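You operate a simulated robot arm through the tools that you are given. There is no shell and no other tool. Be economical: measure what you need, move in short steps, check, and stop when the job is done.

Carry out the task below with a simulated robot arm. There is one attempt and no reset: what you move stays moved.

TASK
Set the depth dial to 6 mm, shut the white latch and press the bush in.
Fine: then lever back and latch open; the roller stays in the press.
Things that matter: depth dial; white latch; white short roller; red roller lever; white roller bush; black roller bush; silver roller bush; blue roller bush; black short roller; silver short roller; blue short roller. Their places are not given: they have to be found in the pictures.

It is judged by the outcome, as a careful person would: the job done as asked, and still so three seconds after it is handed in. It fails if anything else is knocked over, pushed out of place, dropped, spilled or broken.

THE ROBOT
A 7-joint arm with a two-finger parallel gripper, fixed in place. Base frame: the origin is at the foot of the arm, x ahead of it, y to its left, z up; the work surface is at about z = 0.861. Lengths are in m, angles in degrees, forces in N, time in s.
With the tool pointing down near the work surface it reaches from about 0.24 to 0.68 m from the base axis. Its first joint turns from -66.0 to 66.0 degrees. Payload 2.4 kg.
Tool frame: the origin (TCP) lies between the finger pads and is the grasp point; the fingertips stand 0.03 m ahead of it; z points along the fingers, y is the line along which they close. The gripper opens to 0.094 m. The fingers are 0.028 m wide and 0.01 m thick; the gripper's body (0.05 by 0.096 m) begins 0.055 m behind the TCP.
Orientation is that of the tool frame in the base frame, as [roll, pitch, yaw] about the fixed x, y, z axes, in that order (R = Rz(yaw) Ry(pitch) Rx(roll)). With the fingers straight down and closing along the base's y, the tool's x points along the base's -x, its y along +y and its z along -z.

THE INTERFACE
- The arm moves only by the tool arm_command. Its arguments are lists of equal length, an entry for each row: "gripper": the closure in counts, from 0 (fully open) to 255 (shut); "slide": the shift along the tool's x, y, z in units of 500 mm (1.0 is 500 mm), a list of three; "rotation": the turn, a rotation vector about the tool's x, y, z in units of 60 degrees (1.0 is 60 degrees), a list of three. In form: {"gripper": [gripper, ...], "slide": [[tx, ty, tz], ...], "rotation": [[wx, wy, wz], ...]}. A call has 1 to 10 rows; each row is the pose to reach, as a shift and turn from the pose commanded when the call began, along the tool's axes at that moment. A call with a number of a shift or a turn outside -1 to 1 is refused whole. A row lasts 0.2 s, in which the tool goes at most 0.05 m and 8.6 degrees; a call with a longer step from one row to the next is refused whole, and so is a gripper value outside its range. A pose out of reach is approached as far as the arm can. The call stops where the force on the tool passes 70 N (or 10 N more than at its start, if that is more) or the arm is blocked; 0.2 s more then pass. The fingers move at their own pace (about 0.153 m/s each) and stop on an object; they squeeze with about 44 N. The grip force told is the motor's: it shows also when the fingers shut on nothing. Time passes only in rows, and 0.2 s behind the last, so rows that repeat a pose let the fingers close. It gives the time, the measured TCP pose, the force on the tool (base axes), the opening and the grip force at its end, in the units of the frame above (readings bear some noise), and new pictures: "views" is both (left out), scene, wrist or none.
- Cameras (640 x 400 px; columns grow to the right, rows downward): "scene" is fixed at [0.054, 0.4905, 1.4486]; the picture's right is [-0.53, -0.85, 0.00], its down [-0.45, 0.28, -0.85] and it looks along [0.72, -0.45, -0.53] (base axes); focal length 352 px, centre (320, 200). "wrist" rides on the gripper at [-0.037, 0, -0.058] in the tool frame; the picture's right is [0.00, -1.00, 0.00], its down [0.97, 0.00, -0.24] and it looks along [0.24, 0.00, 0.97] (tool axes); focal length 218 px, centre (320, 200).
- measure_at(camera, pixels): there is no depth. For up to 12 entries [column, row, z] of the newest picture of that camera ("zoom" is the newest enlarged one), the place [x, y] in the base frame at which the ray of that pixel passes the height z, good to about 0.002 m. No time passes.
- enlarge(camera, box): a new picture of the part [left, top, right, bottom] of that camera's present view, enlarged. No time passes.
- finish_job(): hands the job in; it is judged then, once.

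Work in short steps. Measure before you move; look again where a grasp or a placing could have gone wrong, and mend it. You have 80 turns and 120 pictures in all, the two below and enlarged ones among them. Open the gripper and draw the arm clear of the work before you hand the job in, unless the task says otherwise; then end with one line.

The tools are called after "Request:" as a command line: name --argument value ..., lists and objects as JSON in quotes. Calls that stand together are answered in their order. arm_command: Moves the arm, as the interface text tells. Its arguments: {"type":"object","properties":{"gripper":{"type":"array"},"slide":{"type":"array"},"rotation":{"type":"array"},"views":{"type":"string","enum":["both","scene","wrist","none"]}},"required":["gripper","slide","rotation"]} The other tools are called the same way: measure_at (camera, pixels) gives the place at which the rays of pixels pass given heights; enlarge (camera, box) takes an enlarged picture of a part of a camera's view; finish_job () hands the job in.

At the start:

```text
time_s: 0.0
position: [0.4457, 0.161, 1.2559]
tool_rot: [-179.9, 0.0, 179.9]
wrist_force: [0.3, -1.1, 0.0]
width: 0.0941
finger_force: 0.0
```

scene: 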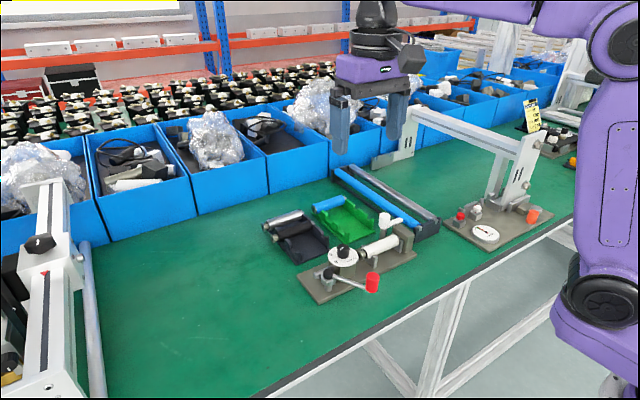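
wrist: 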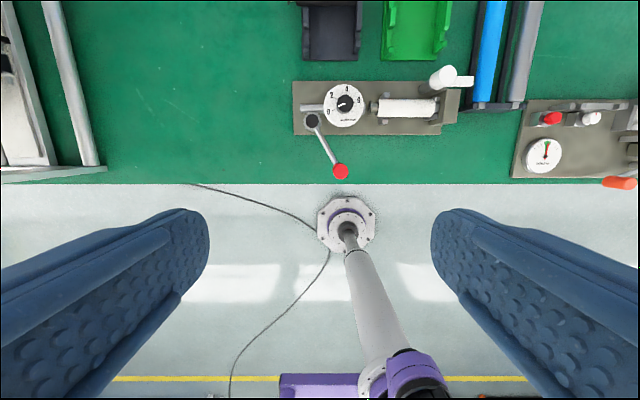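

The press with its dial, the red lever and the white latch is near scene (350,260) and wrist (380,105). I enlarge both views to look closer.

Request:
enlarge --camera "scene" --box '[250, 180, 450, 305]'

Request:
enlarge --camera "wrist" --box '[280, 50, 488, 180]'

```text
3.20 times, centred on (350, 242) of scene
```

zoom: 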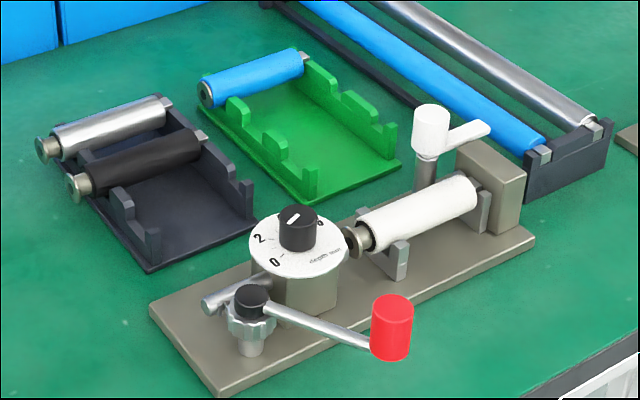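

```text
3.08 times, centred on (384, 115) of wrist
```

zoom: 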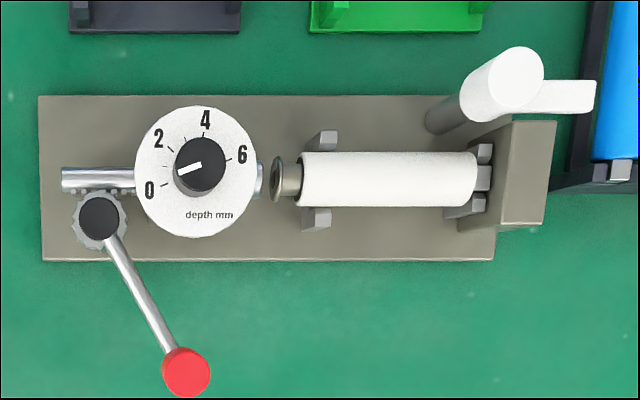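

I measure the key points at guessed heights before moving closer.

Request:
measure_at --camera "wrist" --pixels '[[344, 103, 0.93], [312, 121, 0.92], [340, 171, 0.92], [446, 75, 0.94], [408, 108, 0.91], [294, 82, 0.87], [293, 135, 0.87], [441, 135, 0.87]]'

Request:
measure_at --camera "scene" --pixels '[[343, 250, 0.93], [328, 272, 0.92], [372, 282, 0.92], [384, 220, 0.94], [381, 247, 0.91]]'

```text
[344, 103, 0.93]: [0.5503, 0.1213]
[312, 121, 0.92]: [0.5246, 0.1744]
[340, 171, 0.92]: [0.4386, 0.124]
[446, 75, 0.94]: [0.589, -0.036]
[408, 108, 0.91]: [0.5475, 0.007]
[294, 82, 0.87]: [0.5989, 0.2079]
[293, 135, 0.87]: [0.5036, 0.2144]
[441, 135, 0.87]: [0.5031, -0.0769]
```

```text
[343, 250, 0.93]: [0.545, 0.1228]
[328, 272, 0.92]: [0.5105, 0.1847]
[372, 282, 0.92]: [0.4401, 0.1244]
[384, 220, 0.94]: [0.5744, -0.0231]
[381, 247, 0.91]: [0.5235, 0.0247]
```

I move above the press for a closer look: base shift (+0.085, -0.10, -0.155).

Request:
arm_command --gripper '[0, 0, 0, 0, 0, 0]' --slide '[[-0.034, -0.04, 0.062], [-0.068, -0.08, 0.124], [-0.102, -0.12, 0.186], [-0.136, -0.16, 0.248], [-0.17, -0.2, 0.31], [-0.17, -0.2, 0.31]]' --rotation '[[0, 0, 0], [0, 0, 0], [0, 0, 0], [0, 0, 0], [0, 0, 0], [0, 0, 0]]' --views "wrist"

```text
time_s: 1.4
position: [0.5314, 0.0614, 1.1015]
tool_rot: [-180.0, 0.0, 180.0]
wrist_force: [0.4, 0.6, 0.0]
width: 0.0942
finger_force: 0.1
```

wrist: 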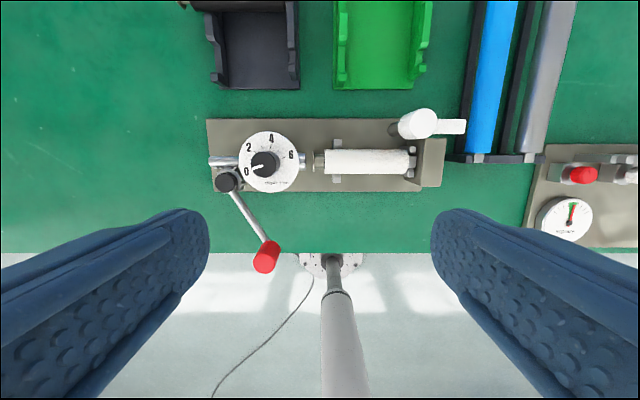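

Request:
enlarge --camera "wrist" --box '[200, 110, 328, 190]'

Request:
enlarge --camera "wrist" --box '[300, 90, 476, 200]'

Request:
enlarge --camera "scene" --box '[300, 200, 428, 280]'

Request:
measure_at --camera "wrist" --pixels '[[264, 163, 0.94], [264, 163, 0.92], [227, 180, 0.92], [227, 180, 0.9], [266, 257, 0.92], [266, 257, 0.9], [415, 124, 0.94], [415, 124, 0.92], [455, 127, 0.93], [327, 161, 0.9], [408, 161, 0.9]]'

```text
5.00 times, centred on (264, 150) of wrist
```

zoom: 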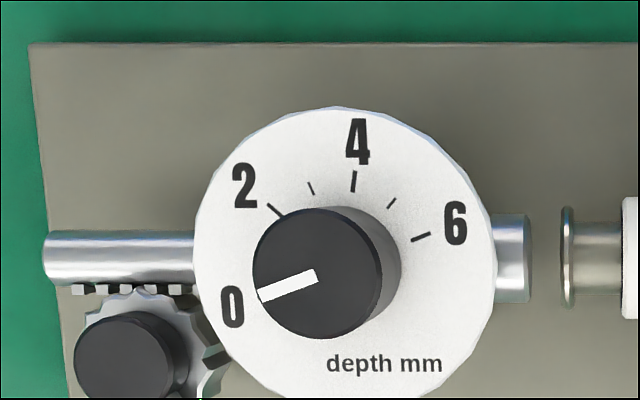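

```text
3.64 times, centred on (388, 145) of wrist
```

zoom: 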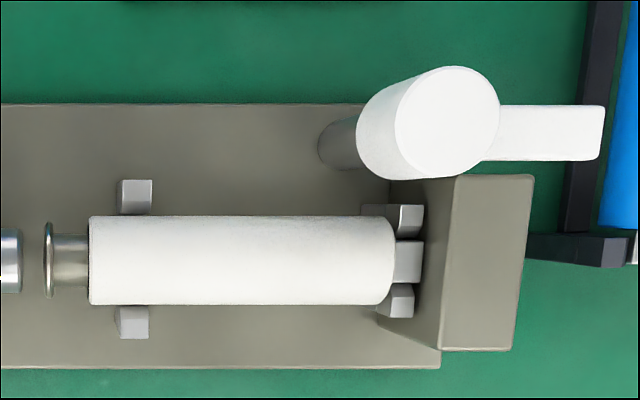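

```text
5.00 times, centred on (364, 240) of scene
```

zoom: 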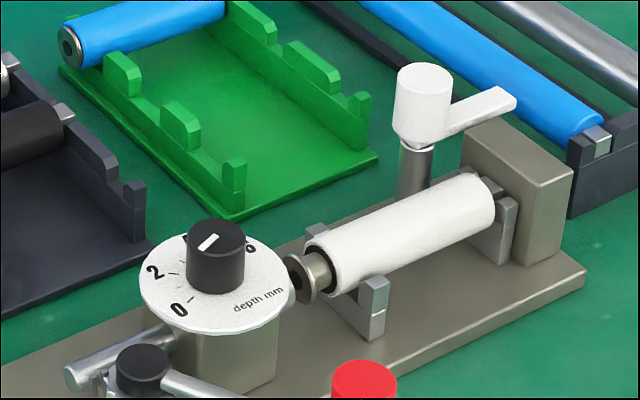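

```text
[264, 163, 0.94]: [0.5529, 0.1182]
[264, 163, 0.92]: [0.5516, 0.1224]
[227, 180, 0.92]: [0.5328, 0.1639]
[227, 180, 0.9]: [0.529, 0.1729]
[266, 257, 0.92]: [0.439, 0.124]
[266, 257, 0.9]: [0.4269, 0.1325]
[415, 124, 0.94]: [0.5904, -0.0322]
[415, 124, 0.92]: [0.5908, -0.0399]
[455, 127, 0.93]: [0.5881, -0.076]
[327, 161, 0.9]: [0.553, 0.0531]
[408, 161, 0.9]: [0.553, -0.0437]
```

I triangulate the heights of the dial knob, latch knob, lever hub and red handle by comparing the two cameras.

Request:
measure_at --camera "scene" --pixels '[[343, 247.6, 0.92], [343, 247.6, 0.94], [343, 247.6, 0.96], [384.8, 215, 0.93], [384.8, 215, 0.95], [384.8, 215, 0.97], [328, 271.6, 0.9], [328, 271.6, 0.92], [328, 271.6, 0.94], [372.5, 274.2, 0.92], [372.5, 274.2, 0.94], [372.5, 274.2, 0.96]]'

Request:
measure_at --camera "wrist" --pixels '[[263.3, 164.4, 0.92], [263.3, 164.4, 0.94], [263.3, 164.4, 0.96], [422.8, 122.2, 0.93], [422.8, 122.2, 0.95], [422.8, 122.2, 0.97], [224.2, 181.2, 0.9], [224.2, 181.2, 0.92], [224.2, 181.2, 0.94], [265, 263, 0.92], [265, 263, 0.94], [265, 263, 0.96]]'

Request:
enlarge --camera "wrist" --box '[200, 160, 328, 280]'

```text
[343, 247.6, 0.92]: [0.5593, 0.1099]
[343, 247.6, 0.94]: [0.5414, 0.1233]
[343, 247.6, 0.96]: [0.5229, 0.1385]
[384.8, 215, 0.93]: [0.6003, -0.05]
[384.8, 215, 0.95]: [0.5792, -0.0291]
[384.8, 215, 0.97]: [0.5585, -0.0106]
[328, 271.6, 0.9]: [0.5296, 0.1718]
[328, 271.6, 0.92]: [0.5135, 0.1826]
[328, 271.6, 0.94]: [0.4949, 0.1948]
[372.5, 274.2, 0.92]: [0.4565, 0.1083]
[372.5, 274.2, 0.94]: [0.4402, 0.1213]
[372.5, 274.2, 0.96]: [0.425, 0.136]
```

```text
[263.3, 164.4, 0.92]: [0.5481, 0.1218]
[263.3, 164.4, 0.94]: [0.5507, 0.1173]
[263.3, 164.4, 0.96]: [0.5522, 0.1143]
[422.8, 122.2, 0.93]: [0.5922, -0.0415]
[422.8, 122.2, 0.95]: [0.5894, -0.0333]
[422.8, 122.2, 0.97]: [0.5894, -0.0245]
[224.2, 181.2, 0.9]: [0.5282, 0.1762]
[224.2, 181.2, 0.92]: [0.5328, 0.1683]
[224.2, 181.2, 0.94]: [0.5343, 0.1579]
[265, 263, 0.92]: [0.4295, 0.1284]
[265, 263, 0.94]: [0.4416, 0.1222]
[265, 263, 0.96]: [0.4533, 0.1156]
```

```text
3.33 times, centred on (264, 220) of wrist
```

zoom: 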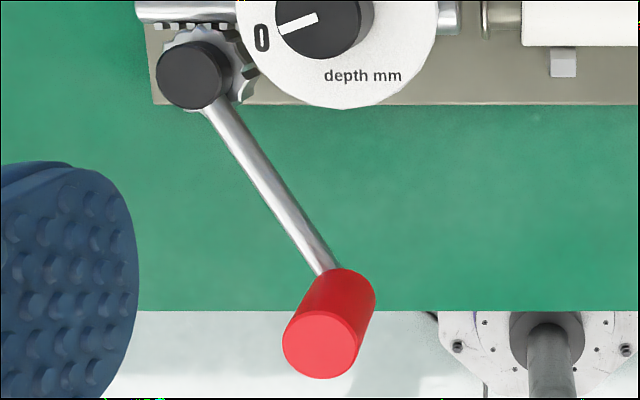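

The knob top is at about (0.550, 0.118, 0.931) and the pointer is at 0. Setting 6 is about 180° clockwise, which is +z about the tool, so I move above the knob and pre-turn the gripper by −60° first.

Request:
arm_command --gripper '[110, 110, 110, 110, 110, 110, 110, 110]' --slide '[[-0.0053, 0.0162, 0.029], [-0.0106, 0.0323, 0.058], [-0.0159, 0.0485, 0.087], [-0.0213, 0.0647, 0.116], [-0.0266, 0.081, 0.145], [-0.0319, 0.097, 0.174], [-0.0372, 0.1132, 0.203], [-0.0372, 0.1132, 0.203]]' --rotation '[[0, 0, -0.142], [0, 0, -0.285], [0, 0, -0.428], [0, 0, -0.571], [0, 0, -0.714], [0, 0, -0.857], [0, 0, -1], [0, 0, -1]]' --views "wrist"

```text
time_s: 3.2
position: [0.5484, 0.1172, 1.0014]
tool_rot: [180.0, 0.1, -119.8]
wrist_force: [0.0, 0.6, 0.0]
width: 0.0536
finger_force: 0.0
```

wrist: 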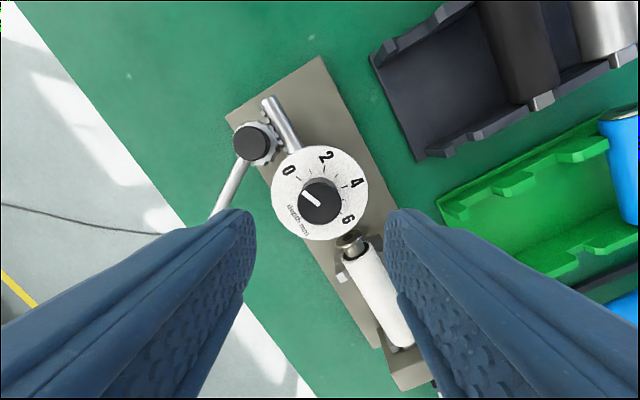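

I check the knob centring, expecting (320, 208) if it lies on the tool axis, and turn a further −30°.

Request:
arm_command --gripper '[110, 110, 110, 110, 110]' --slide '[[0, 0, 0], [0, 0, 0], [0, 0, 0], [0, 0, 0], [0, 0, 0]]' --rotation '[[0, 0, -0.13], [0, 0, -0.26], [0, 0, -0.38], [0, 0, -0.5], [0, 0, -0.5]]' --views "none"

Request:
enlarge --camera "wrist" --box '[256, 150, 384, 250]'

```text
time_s: 4.4
position: [0.5493, 0.1169, 0.9999]
tool_rot: [-180.0, -0.1, -89.9]
wrist_force: [1.0, 0.0, 0.7]
width: 0.0534
finger_force: 0.0
```

```text
4.00 times, centred on (320, 200) of wrist
```

zoom: 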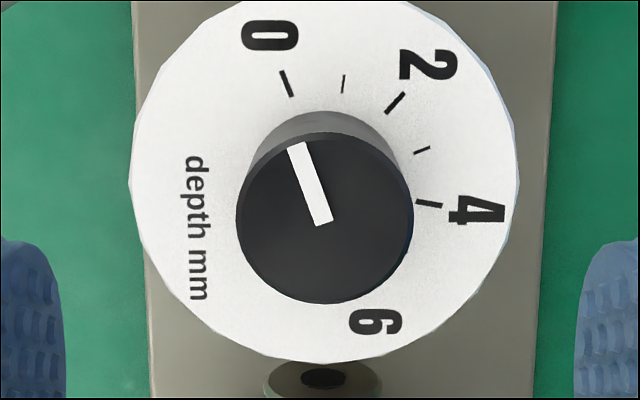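

The knob is centred to within 2 mm. I descend until the fingertips are at about 0.916 and close on the knob.

Request:
arm_command --gripper '[110, 110, 110, 110, 255, 255, 255]' --slide '[[-0.004, 0.001, 0.04], [-0.004, 0.001, 0.08], [-0.004, 0.001, 0.108], [-0.004, 0.001, 0.108], [-0.004, 0.001, 0.108], [-0.004, 0.001, 0.108], [-0.004, 0.001, 0.108]]' --rotation '[[0, 0, 0], [0, 0, 0], [0, 0, 0], [0, 0, 0], [0, 0, 0], [0, 0, 0], [0, 0, 0]]' --views "both"

```text
time_s: 6.0
position: [0.5487, 0.1192, 0.946]
tool_rot: [179.9, -0.1, -89.9]
wrist_force: [-1.6, -0.1, -2.1]
width: 0.0264
finger_force: 44.6
```

scene: 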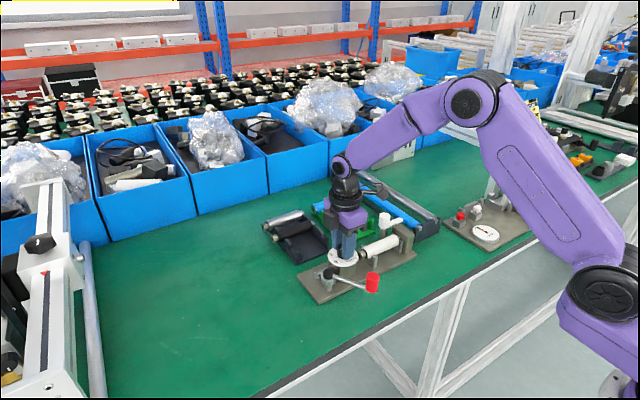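
wrist: 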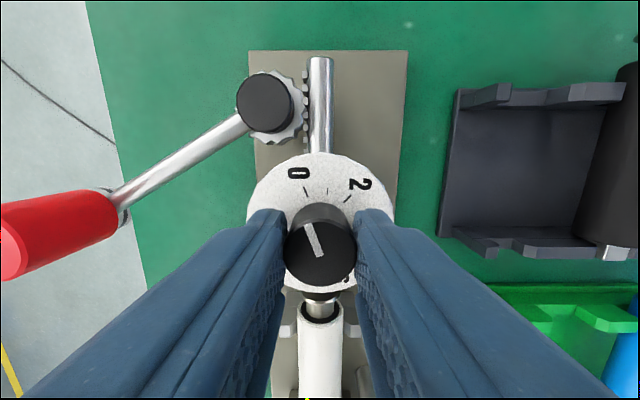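

The grip is good at 26 mm wide, so I turn clockwise in 60° steps.

Request:
arm_command --gripper '[255, 255, 255, 255, 255, 255, 255, 255]' --slide '[[0, 0, 0], [0, 0, 0], [0, 0, 0], [0, 0, 0], [0, 0, 0], [0, 0, 0], [0, 0, 0], [0, 0, 0]]' --rotation '[[0, 0, 0.14], [0, 0, 0.28], [0, 0, 0.42], [0, 0, 0.56], [0, 0, 0.7], [0, 0, 0.84], [0, 0, 0.98], [0, 0, 1]]' --views "wrist"

```text
time_s: 7.8
position: [0.5516, 0.1212, 0.9458]
tool_rot: [180.0, 0.2, -150.1]
wrist_force: [20.4, 8.8, -30.6]
width: 0.0266
finger_force: 44.8
```

wrist: 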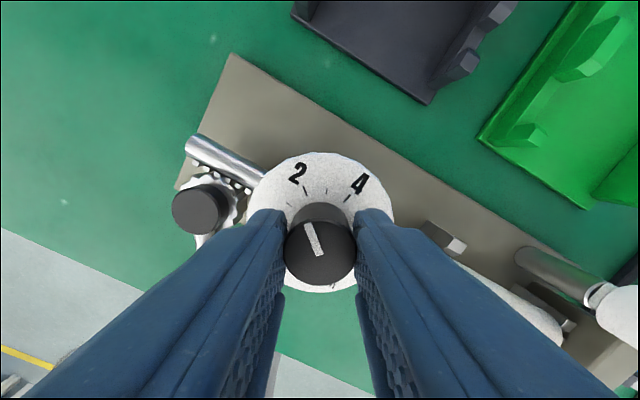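

The knob follows, but there is about 38 N of side force, so the grip is slightly off-axis. I open briefly to check the free position before turning further.

Request:
arm_command --gripper '[150, 150, 150]' --slide '[[0, 0, 0], [0, 0, 0], [0, 0, 0]]' --rotation '[[0, 0, 0], [0, 0, 0], [0, 0, 0]]' --views "wrist"

Request:
enlarge --camera "wrist" --box '[240, 140, 400, 300]'

```text
time_s: 8.6
position: [0.5487, 0.1195, 0.9466]
tool_rot: [180.0, 0.0, -150.0]
wrist_force: [-0.4, 0.1, 0.1]
width: 0.0387
finger_force: 0.0
```

wrist: 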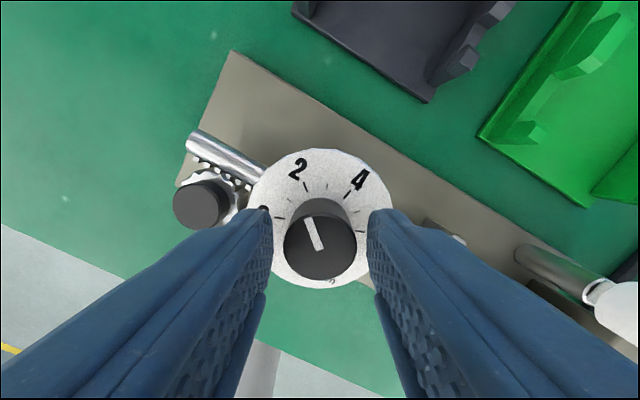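

```text
2.50 times, centred on (320, 220) of wrist
```

zoom: 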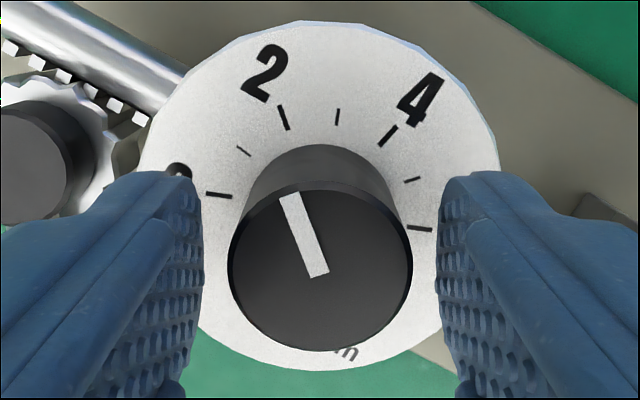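

The pointer is now exactly at 2 and the knob is centred. I close again and turn another 60°.

Request:
arm_command --gripper '[255, 255, 255, 255, 255, 255, 255, 255, 255, 255]' --slide '[[0, 0, 0], [0, 0, 0], [0, 0, 0], [0, 0, 0], [0, 0, 0], [0, 0, 0], [0, 0, 0], [0, 0, 0], [0, 0, 0], [0, 0, 0]]' --rotation '[[0, 0, 0], [0, 0, 0], [0, 0, 0.14], [0, 0, 0.28], [0, 0, 0.42], [0, 0, 0.56], [0, 0, 0.7], [0, 0, 0.84], [0, 0, 0.98], [0, 0, 1]]' --views "none"

Request:
arm_command --gripper '[150, 150, 150]' --slide '[[0, 0, 0], [0, 0, 0], [0, 0, 0]]' --rotation '[[0, 0, 0], [0, 0, 0], [0, 0, 0]]' --views "wrist"

```text
time_s: 10.8
position: [0.5496, 0.1209, 0.9471]
tool_rot: [180.0, 0.0, 149.8]
wrist_force: [4.1, 8.5, -4.9]
width: 0.0264
finger_force: 45.0
```

```text
time_s: 11.6
position: [0.5494, 0.12, 0.947]
tool_rot: [-180.0, 0.1, 150.0]
wrist_force: [0.1, -0.3, -0.6]
width: 0.0389
finger_force: 0.0
```

wrist: 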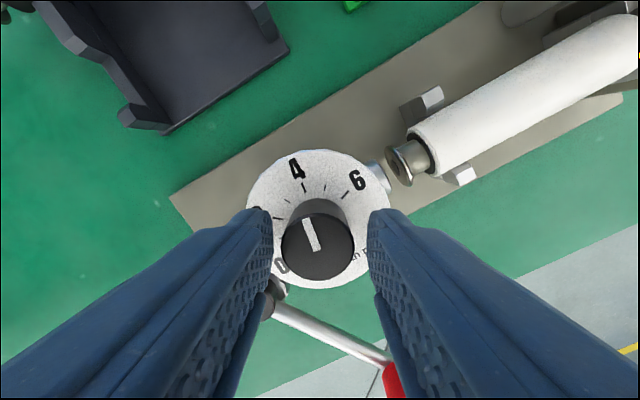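

Now at 4. I make the last 60° turn the same way.

Request:
arm_command --gripper '[255, 255, 255, 255, 255, 255, 255, 255, 255, 255]' --slide '[[0, 0, 0], [0, 0, 0], [0, 0, 0], [0, 0, 0], [0, 0, 0], [0, 0, 0], [0, 0, 0], [0, 0, 0], [0, 0, 0], [0, 0, 0]]' --rotation '[[0, 0, 0], [0, 0, 0], [0, 0, 0.14], [0, 0, 0.28], [0, 0, 0.42], [0, 0, 0.56], [0, 0, 0.7], [0, 0, 0.84], [0, 0, 0.98], [0, 0, 1]]' --views "none"

Request:
arm_command --gripper '[150, 150, 150]' --slide '[[0, 0, 0], [0, 0, 0], [0, 0, 0]]' --rotation '[[0, 0, 0], [0, 0, 0], [0, 0, 0]]' --views "wrist"

Request:
enlarge --camera "wrist" --box '[240, 140, 400, 300]'

```text
time_s: 13.8
position: [0.5512, 0.1213, 0.947]
tool_rot: [179.8, -0.1, 90.0]
wrist_force: [14.3, 15.4, -2.8]
width: 0.0264
finger_force: 44.8
```

```text
time_s: 14.6
position: [0.5496, 0.1197, 0.9477]
tool_rot: [-179.9, -0.1, 90.0]
wrist_force: [0.4, -0.2, 0.6]
width: 0.0388
finger_force: 0.1
```

wrist: 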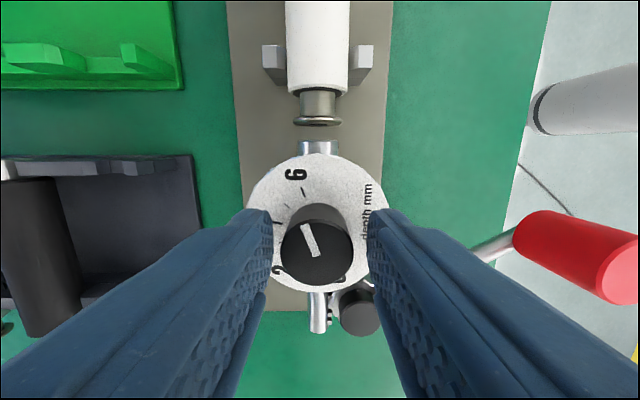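

```text
2.50 times, centred on (320, 220) of wrist
```

zoom: 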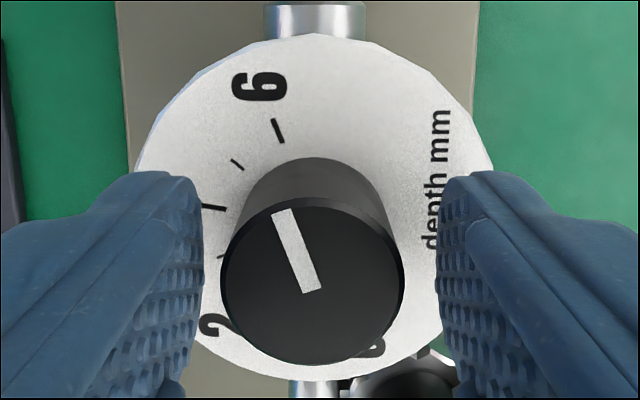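

The pointer is parallel to the 6 tick. I rise and unwind the wrist, checking the dial from above on the way.

Request:
arm_command --gripper '[110, 110, 110, 110, 110, 110, 110, 110, 110, 110]' --slide '[[0, 0, -0.06], [0, 0, -0.12], [0, 0, -0.18], [0, 0, -0.2], [0, 0, -0.2], [0, 0, -0.2], [0, 0, -0.2], [0, 0, -0.2], [0, 0, -0.2], [0, 0, -0.2]]' --rotation '[[0, 0, 0], [0, 0, 0], [0, 0, -0.14], [0, 0, -0.28], [0, 0, -0.42], [0, 0, -0.56], [0, 0, -0.7], [0, 0, -0.84], [0, 0, -0.98], [0, 0, -1]]' --views "none"

Request:
enlarge --camera "wrist" --box '[240, 130, 400, 230]'

```text
time_s: 16.8
position: [0.5485, 0.1189, 1.0464]
tool_rot: [-180.0, 0.0, 150.1]
wrist_force: [0.2, -0.1, -0.5]
width: 0.0535
finger_force: 0.0
```

```text
4.00 times, centred on (320, 180) of wrist
```

zoom: 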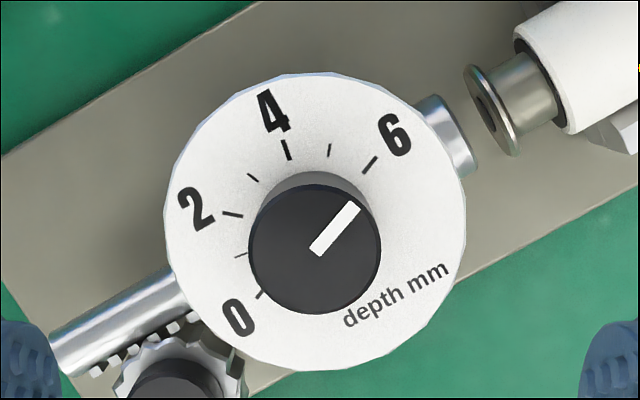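

The dial reads 6. I move over the latch at about (0.590, −0.036) while unwinding another −60°.

Request:
arm_command --gripper '[110, 110, 110, 110, 110, 110, 110, 110]' --slide '[[-0.032, -0.0326, 0], [-0.064, -0.065, 0], [-0.096, -0.098, 0], [-0.128, -0.13, 0], [-0.16, -0.163, 0], [-0.192, -0.195, 0], [-0.224, -0.228, 0], [-0.224, -0.228, 0]]' --rotation '[[0, 0, -0.14], [0, 0, -0.28], [0, 0, -0.42], [0, 0, -0.56], [0, 0, -0.7], [0, 0, -0.84], [0, 0, -0.98], [0, 0, -1]]' --views "none"

Request:
arm_command --gripper '[110, 110, 110, 110, 110, 110, 110, 110]' --slide '[[0, 0, 0], [0, 0, 0], [0, 0, 0], [0, 0, 0], [0, 0, 0], [0, 0, 0], [0, 0, 0], [0, 0, 0]]' --rotation '[[0, 0, -0.14], [0, 0, -0.28], [0, 0, -0.42], [0, 0, -0.56], [0, 0, -0.7], [0, 0, -0.84], [0, 0, -0.98], [0, 0, -1]]' --views "both"

Request:
enlarge --camera "scene" --box '[320, 180, 448, 260]'

```text
time_s: 18.6
position: [0.5879, -0.0353, 1.046]
tool_rot: [-180.0, -0.1, -149.8]
wrist_force: [-0.3, 0.1, 0.1]
width: 0.0536
finger_force: 0.0
```

```text
time_s: 20.4
position: [0.5883, -0.0353, 1.0459]
tool_rot: [-180.0, 0.0, -89.9]
wrist_force: [-0.3, -0.1, -0.3]
width: 0.0537
finger_force: 0.2
```

scene: 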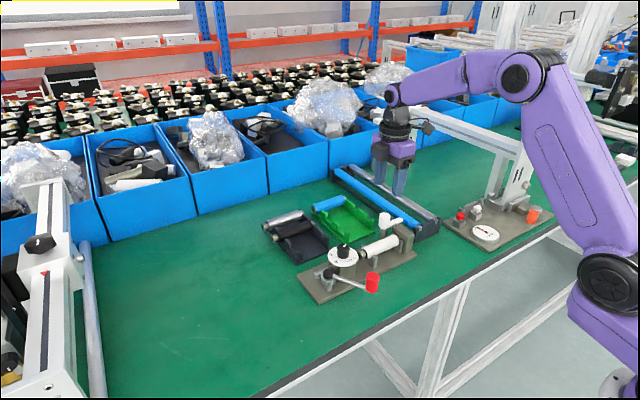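
wrist: 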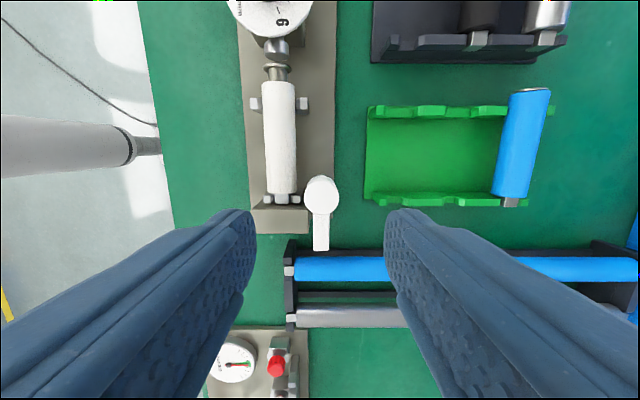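

```text
5.00 times, centred on (384, 220) of scene
```

zoom: 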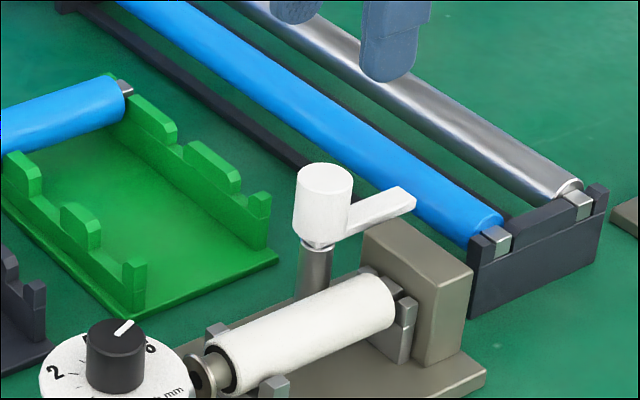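

Request:
enlarge --camera "wrist" --box '[240, 150, 400, 250]'

Request:
measure_at --camera "scene" --pixels '[[385, 214.8, 0.94], [385, 214.8, 0.95], [385, 214.8, 0.945], [383.4, 227.5, 0.92], [383.4, 227.5, 0.91]]'

```text
4.00 times, centred on (320, 200) of wrist
```

zoom: 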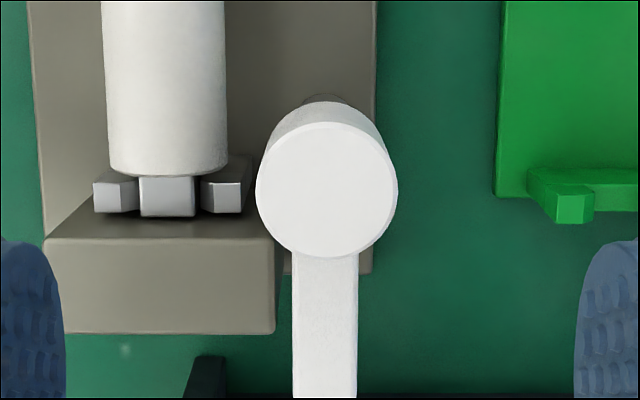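

```text
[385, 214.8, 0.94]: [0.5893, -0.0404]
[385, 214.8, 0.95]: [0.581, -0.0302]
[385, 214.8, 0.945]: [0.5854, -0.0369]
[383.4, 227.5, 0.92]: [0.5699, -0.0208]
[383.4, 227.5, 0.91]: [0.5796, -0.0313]
```

The latch knob is centred on the tool axis with its arm pointing to −y. I descend to TCP z ≈ 0.956 and grip the knob.

Request:
arm_command --gripper '[110, 110, 110, 110, 110, 255, 255, 255]' --slide '[[0.001, -0.003, 0.05], [0.001, -0.003, 0.1], [0.001, -0.003, 0.15], [0.001, -0.003, 0.18], [0.001, -0.003, 0.18], [0.001, -0.003, 0.18], [0.001, -0.003, 0.18], [0.001, -0.003, 0.18]]' --rotation '[[0, 0, 0], [0, 0, 0], [0, 0, 0], [0, 0, 0], [0, 0, 0], [0, 0, 0], [0, 0, 0], [0, 0, 0]]' --views "both"

Request:
enlarge --camera "scene" --box '[320, 180, 448, 260]'

```text
time_s: 22.2
position: [0.5899, -0.0346, 0.956]
tool_rot: [179.9, 0.0, -90.0]
wrist_force: [-9.1, -0.2, 0.7]
width: 0.0275
finger_force: 45.1
```

scene: 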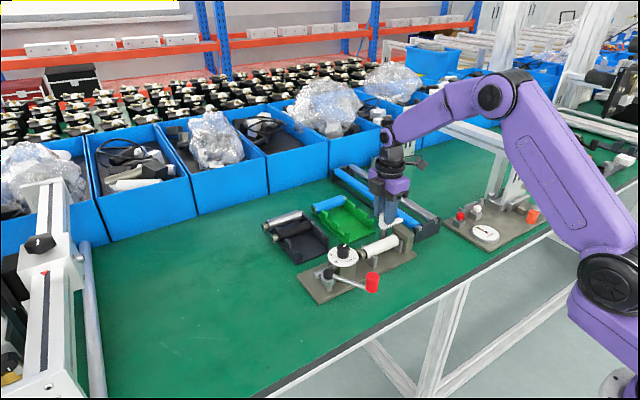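
wrist: 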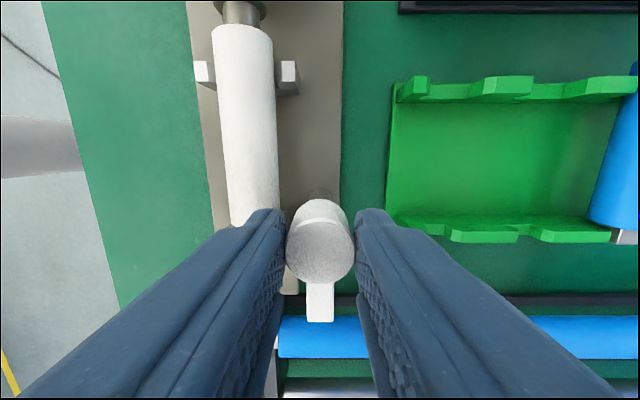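

```text
5.00 times, centred on (384, 220) of scene
```

zoom: 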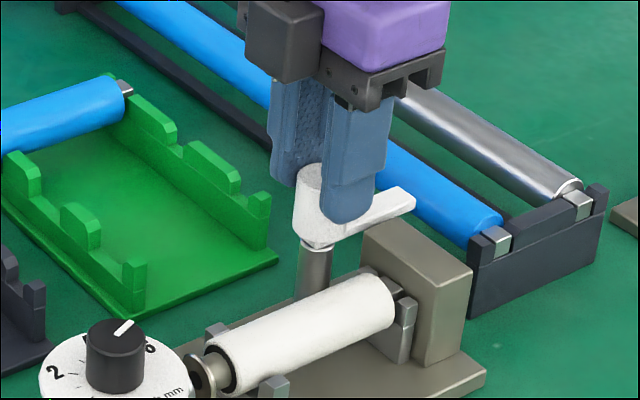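

The grip is secure. I turn it 30° clockwise as a test and look.

Request:
arm_command --gripper '[255, 255, 255, 255, 255]' --slide '[[0, 0, 0], [0, 0, 0], [0, 0, 0], [0, 0, 0], [0, 0, 0]]' --rotation '[[0, 0, 0.125], [0, 0, 0.25], [0, 0, 0.375], [0, 0, 0.5], [0, 0, 0.5]]' --views "wrist"

```text
time_s: 23.4
position: [0.5915, -0.0371, 0.9558]
tool_rot: [-179.9, 0.0, -120.1]
wrist_force: [6.6, -1.4, -15.3]
width: 0.0276
finger_force: 44.9
```

wrist: 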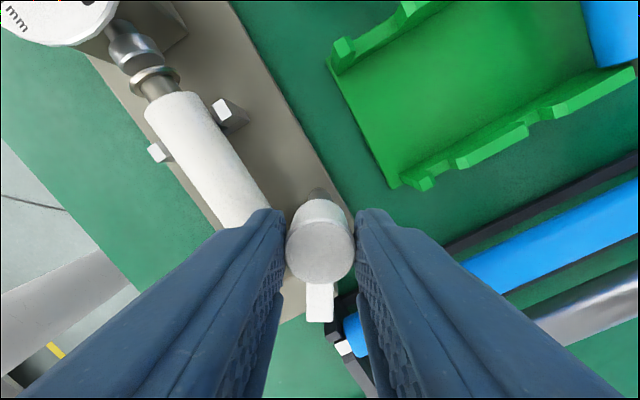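

The latch turns with the gripper. I carry on for 60° more.

Request:
arm_command --gripper '[255, 255, 255, 255, 255, 255, 255, 255]' --slide '[[0, 0, 0], [0, 0, 0], [0, 0, 0], [0, 0, 0], [0, 0, 0], [0, 0, 0], [0, 0, 0], [0, 0, 0]]' --rotation '[[0, 0, 0.14], [0, 0, 0.28], [0, 0, 0.42], [0, 0, 0.56], [0, 0, 0.7], [0, 0, 0.84], [0, 0, 0.98], [0, 0, 1]]' --views "both"

Request:
enlarge --camera "scene" --box '[320, 180, 448, 260]'

```text
time_s: 25.2
position: [0.5928, -0.039, 0.9558]
tool_rot: [-179.8, 0.5, 179.8]
wrist_force: [27.3, -19.5, -15.7]
width: 0.0276
finger_force: 45.5
```

scene: 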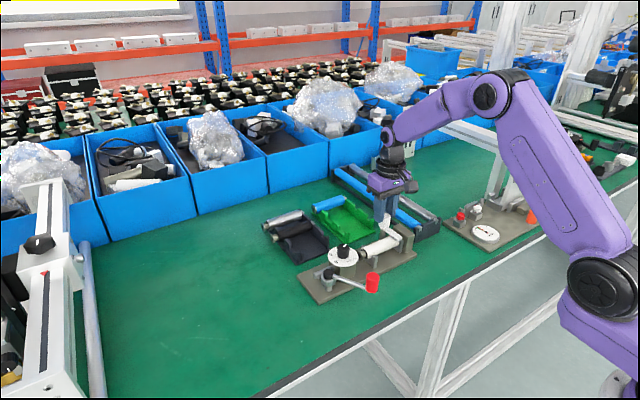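
wrist: 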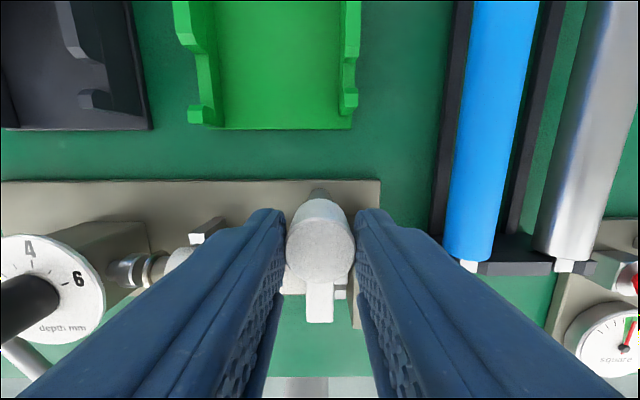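

```text
5.00 times, centred on (384, 220) of scene
```

zoom: 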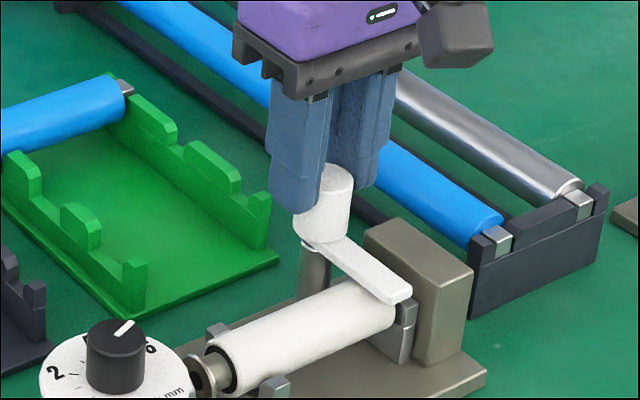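

The latch arm lies over the roller end. I release it, rise and check.

Request:
arm_command --gripper '[120, 120, 120, 120, 120, 120, 120]' --slide '[[0, 0, 0], [0, 0, 0], [0, 0, -0.05], [0, 0, -0.1], [0, 0, -0.15], [0, 0, -0.18], [0, 0, -0.18]]' --rotation '[[0, 0, 0], [0, 0, 0], [0, 0, 0], [0, 0, 0], [0, 0, 0], [0, 0, 0], [0, 0, 0]]' --views "wrist"

Request:
enlarge --camera "wrist" --box '[220, 150, 380, 250]'

```text
time_s: 26.8
position: [0.5908, -0.0355, 1.0479]
tool_rot: [180.0, 0.0, 179.9]
wrist_force: [-0.3, -0.6, 0.2]
width: 0.0498
finger_force: 0.1
```

wrist: 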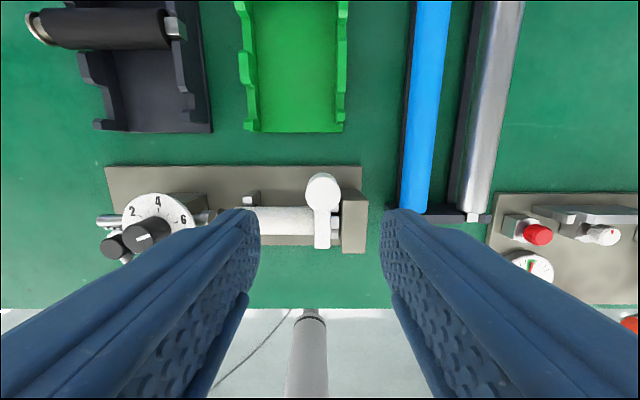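

```text
4.00 times, centred on (300, 200) of wrist
```

zoom: 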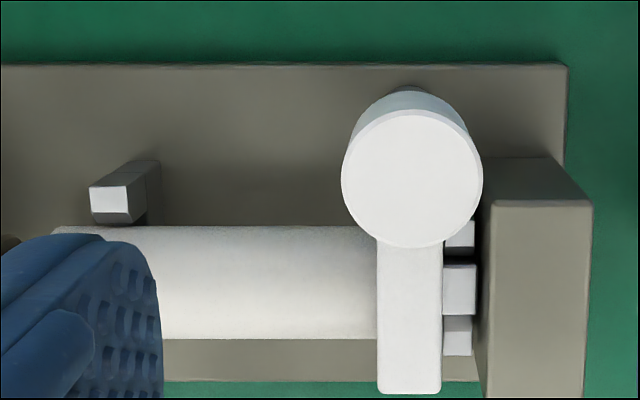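

The latch is shut squarely across the roller. I move above the red handle at about (0.441, 0.122) with yaw −150° so the fingers close along the lever's tangent.

Request:
arm_command --gripper '[80, 80, 80, 80, 80, 80, 80]' --slide '[[0.05, 0.053, 0], [0.1, 0.106, 0], [0.15, 0.159, 0], [0.2, 0.212, 0], [0.25, 0.265, 0], [0.298, 0.316, 0], [0.298, 0.316, 0]]' --rotation '[[0, 0, -0.1], [0, 0, -0.2], [0, 0, -0.3], [0, 0, -0.4], [0, 0, -0.5], [0, 0, -0.5], [0, 0, -0.5]]' --views "wrist"

Request:
enlarge --camera "wrist" --box '[240, 150, 400, 250]'

```text
time_s: 28.4
position: [0.4417, 0.1203, 1.0461]
tool_rot: [180.0, 0.0, -150.0]
wrist_force: [-0.5, 0.0, -1.0]
width: 0.0646
finger_force: 0.1
```

wrist: 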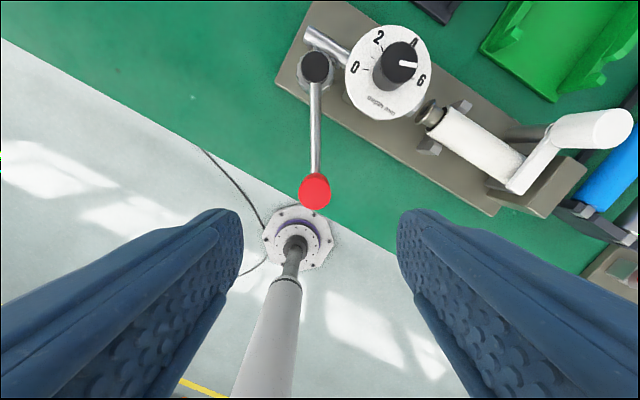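

```text
4.00 times, centred on (320, 200) of wrist
```

zoom: 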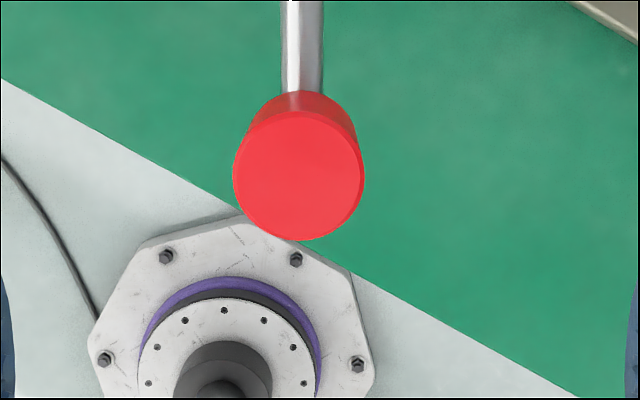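

The handle is about 4 mm off in tool y. I measure the hub to fix the pivot, then descend and grip.

Request:
measure_at --camera "wrist" --pixels '[[315.5, 68, 0.9], [315.5, 68, 0.905], [314.75, 194.25, 0.94]]'

Request:
arm_command --gripper '[80, 80, 80, 80, 80, 255, 255, 255]' --slide '[[-0.002, 0.008, 0.05], [-0.002, 0.008, 0.1], [-0.002, 0.008, 0.15], [-0.002, 0.008, 0.2], [-0.002, 0.008, 0.2], [-0.002, 0.008, 0.2], [-0.002, 0.008, 0.2], [-0.002, 0.008, 0.2]]' --rotation '[[0, 0, 0], [0, 0, 0], [0, 0, 0], [0, 0, 0], [0, 0, 0], [0, 0, 0], [0, 0, 0], [0, 0, 0]]' --views "both"

Request:
enlarge --camera "scene" --box '[300, 210, 428, 300]'

```text
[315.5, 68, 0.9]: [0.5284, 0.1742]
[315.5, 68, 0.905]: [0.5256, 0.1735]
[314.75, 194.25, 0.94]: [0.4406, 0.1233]
```

```text
time_s: 30.2
position: [0.4393, 0.1254, 0.9455]
tool_rot: [-180.0, -0.1, -150.0]
wrist_force: [0.9, -1.4, -8.2]
width: 0.0257
finger_force: 44.9
```

scene: 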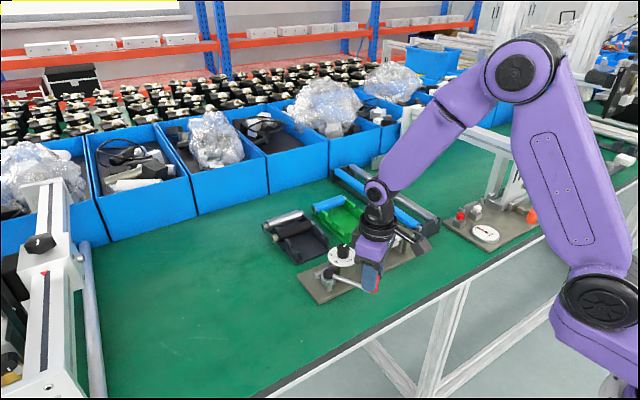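
wrist: 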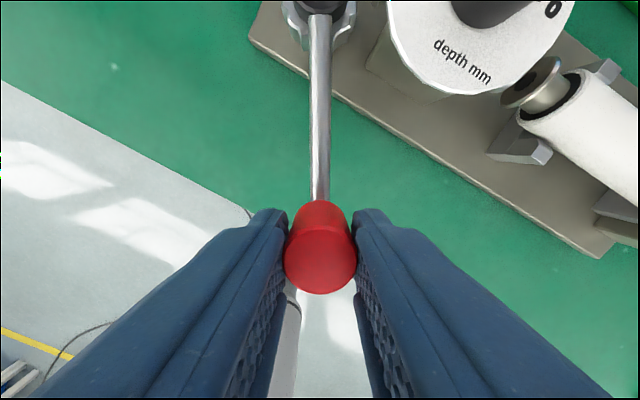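

```text
4.44 times, centred on (364, 255) of scene
```

zoom: 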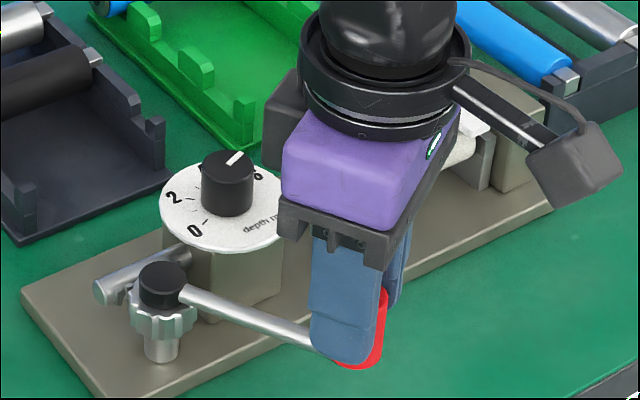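

The handle is held. I swing the lever clockwise 30° about the pivot at (0.528, 0.174) with r ≈ 0.101 m.

Request:
arm_command --gripper '[255, 255, 255, 255, 255, 255, 255]' --slide '[[-0.0008, 0.0176, 0], [-0.0031, 0.0351, 0], [-0.0069, 0.0523, 0], [-0.0122, 0.0691, 0], [-0.0189, 0.0854, 0], [-0.0271, 0.101, 0], [-0.0271, 0.101, 0]]' --rotation '[[0, 0, 0.0833], [0, 0, 0.1667], [0, 0, 0.25], [0, 0, 0.3333], [0, 0, 0.4167], [0, 0, 0.5], [0, 0, 0.5]]' --views "wrist"

Request:
enlarge --camera "scene" --box '[300, 210, 428, 300]'

```text
time_s: 31.8
position: [0.4281, 0.177, 0.9468]
tool_rot: [-180.0, -0.1, 179.9]
wrist_force: [3.7, -1.8, -23.8]
width: 0.0255
finger_force: 45.4
```

wrist: 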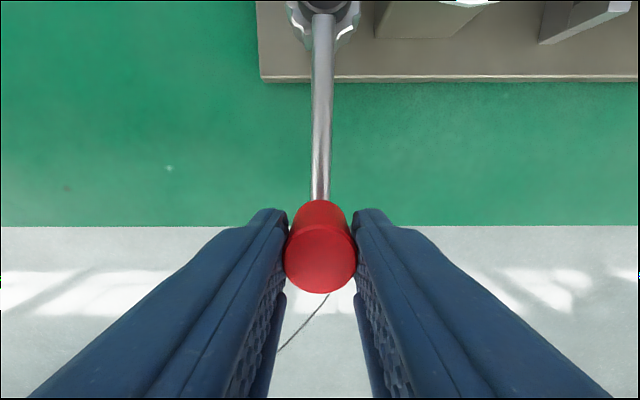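

```text
4.44 times, centred on (364, 255) of scene
```

zoom: 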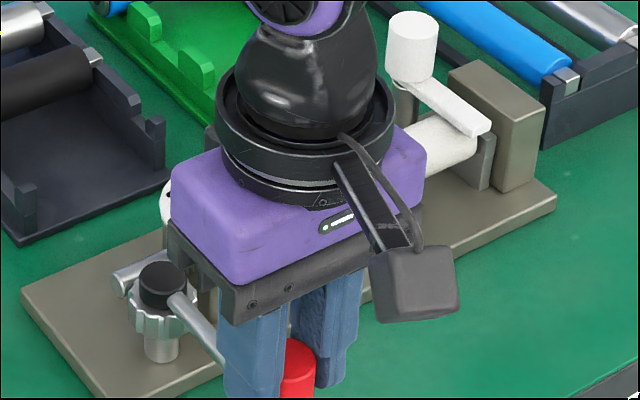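

The lever and the rack follow. I swing another 30°, watching the force.

Request:
arm_command --gripper '[255, 255, 255, 255, 255, 255, 255]' --slide '[[-0.0008, 0.0176, 0], [-0.0031, 0.0351, 0], [-0.0069, 0.0523, 0], [-0.0122, 0.0691, 0], [-0.0189, 0.0854, 0], [-0.0271, 0.101, 0], [-0.0271, 0.101, 0]]' --rotation '[[0, 0, 0.0833], [0, 0, 0.1667], [0, 0, 0.25], [0, 0, 0.3333], [0, 0, 0.4167], [0, 0, 0.5], [0, 0, 0.5]]' --views "none"

Request:
enlarge --camera "scene" --box '[300, 210, 428, 300]'

```text
time_s: 32.9
position: [0.4311, 0.1991, 0.9461]
tool_rot: [-178.4, -0.8, 156.9]
wrist_force: [-8.5, -14.2, 16.1]
width: 0.0255
finger_force: 45.3
stopped in row 5: the force on the tool passed its limit (the readings are from after the stop); the commanded pose is now the measured one
```

```text
4.44 times, centred on (364, 255) of scene
```

zoom: 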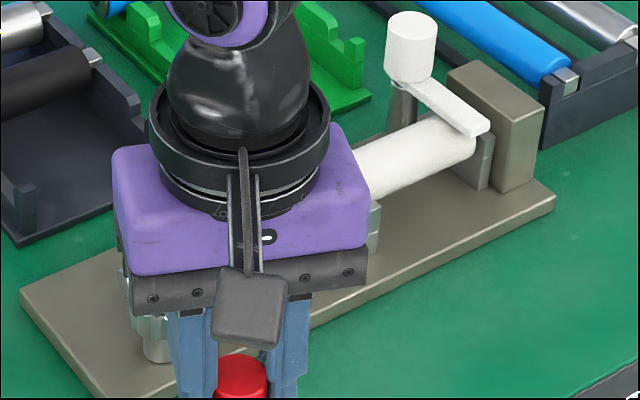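

The force limit tripped after about 44° of swing, so I look at the bush and plunger.

Request:
enlarge --camera "wrist" --box '[320, 0, 640, 200]'

Request:
enlarge --camera "scene" --box '[340, 220, 420, 270]'

```text
2.00 times, centred on (480, 100) of wrist
```

zoom: 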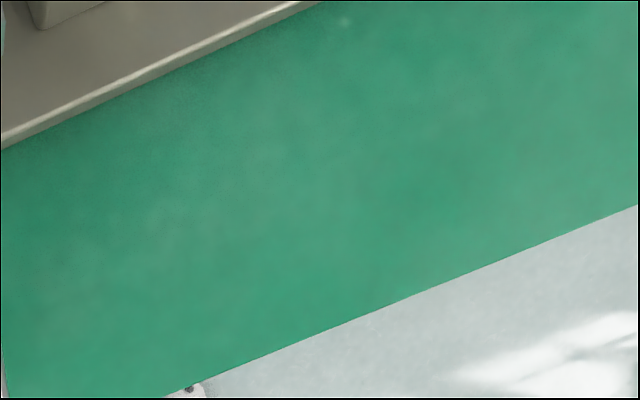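

```text
8.00 times, centred on (380, 245) of scene
```

zoom: 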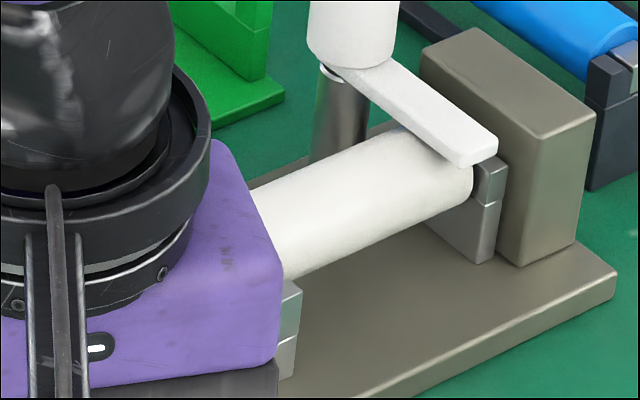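

By estimate the stop should come near 60°, so this may be press resistance. I push on tangentially by small steps with a matching turn.

Request:
arm_command --gripper '[255, 255, 255, 255]' --slide '[[0.001, 0.008, 0], [0.002, 0.016, 0], [0.003, 0.024, 0], [0.003, 0.032, 0]]' --rotation '[[0, 0, 0.03], [0, 0, 0.06], [0, 0, 0.09], [0, 0, 0.12]]' --views "none"

```text
time_s: 33.7
position: [0.4331, 0.2003, 0.9432]
tool_rot: [-177.2, -1.3, 152.1]
wrist_force: [-7.9, -11.9, 13.8]
width: 0.0258
finger_force: 45.6
stopped in row 3: the force on the tool passed its limit (the readings are from after the stop); the commanded pose is now the measured one
```

It is blocked again almost at the same angle. I release, rise and move aside to look at the bush directly.

Request:
arm_command --gripper '[110, 110, 110, 110, 110, 110]' --slide '[[0, 0, 0], [0, 0, 0], [0, 0, -0.08], [0, 0, -0.16], [0, 0, -0.24], [0, 0, -0.24]]' --rotation '[[0, 0, 0], [0, 0, 0], [0, 0, 0], [0, 0, 0], [0, 0, 0], [0, 0, 0]]' --views "wrist"

Request:
enlarge --camera "scene" --box '[300, 210, 428, 300]'

```text
time_s: 35.1
position: [0.4357, 0.2044, 1.0641]
tool_rot: [-177.3, -1.1, 152.3]
wrist_force: [-0.5, -0.1, 0.2]
width: 0.0534
finger_force: 0.1
```

wrist: 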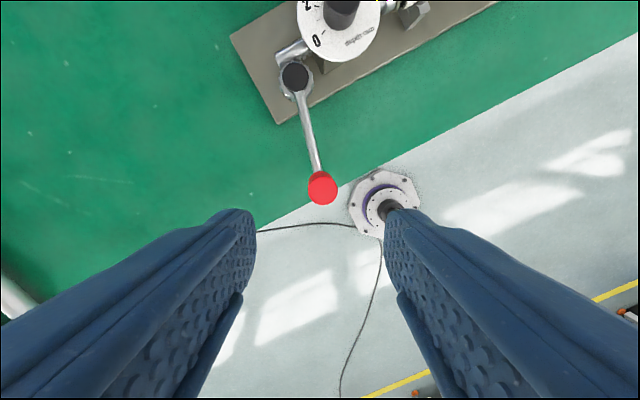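

```text
4.44 times, centred on (364, 255) of scene
```

zoom: 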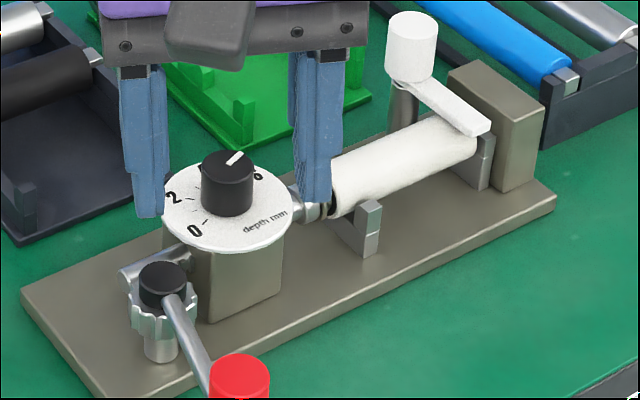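

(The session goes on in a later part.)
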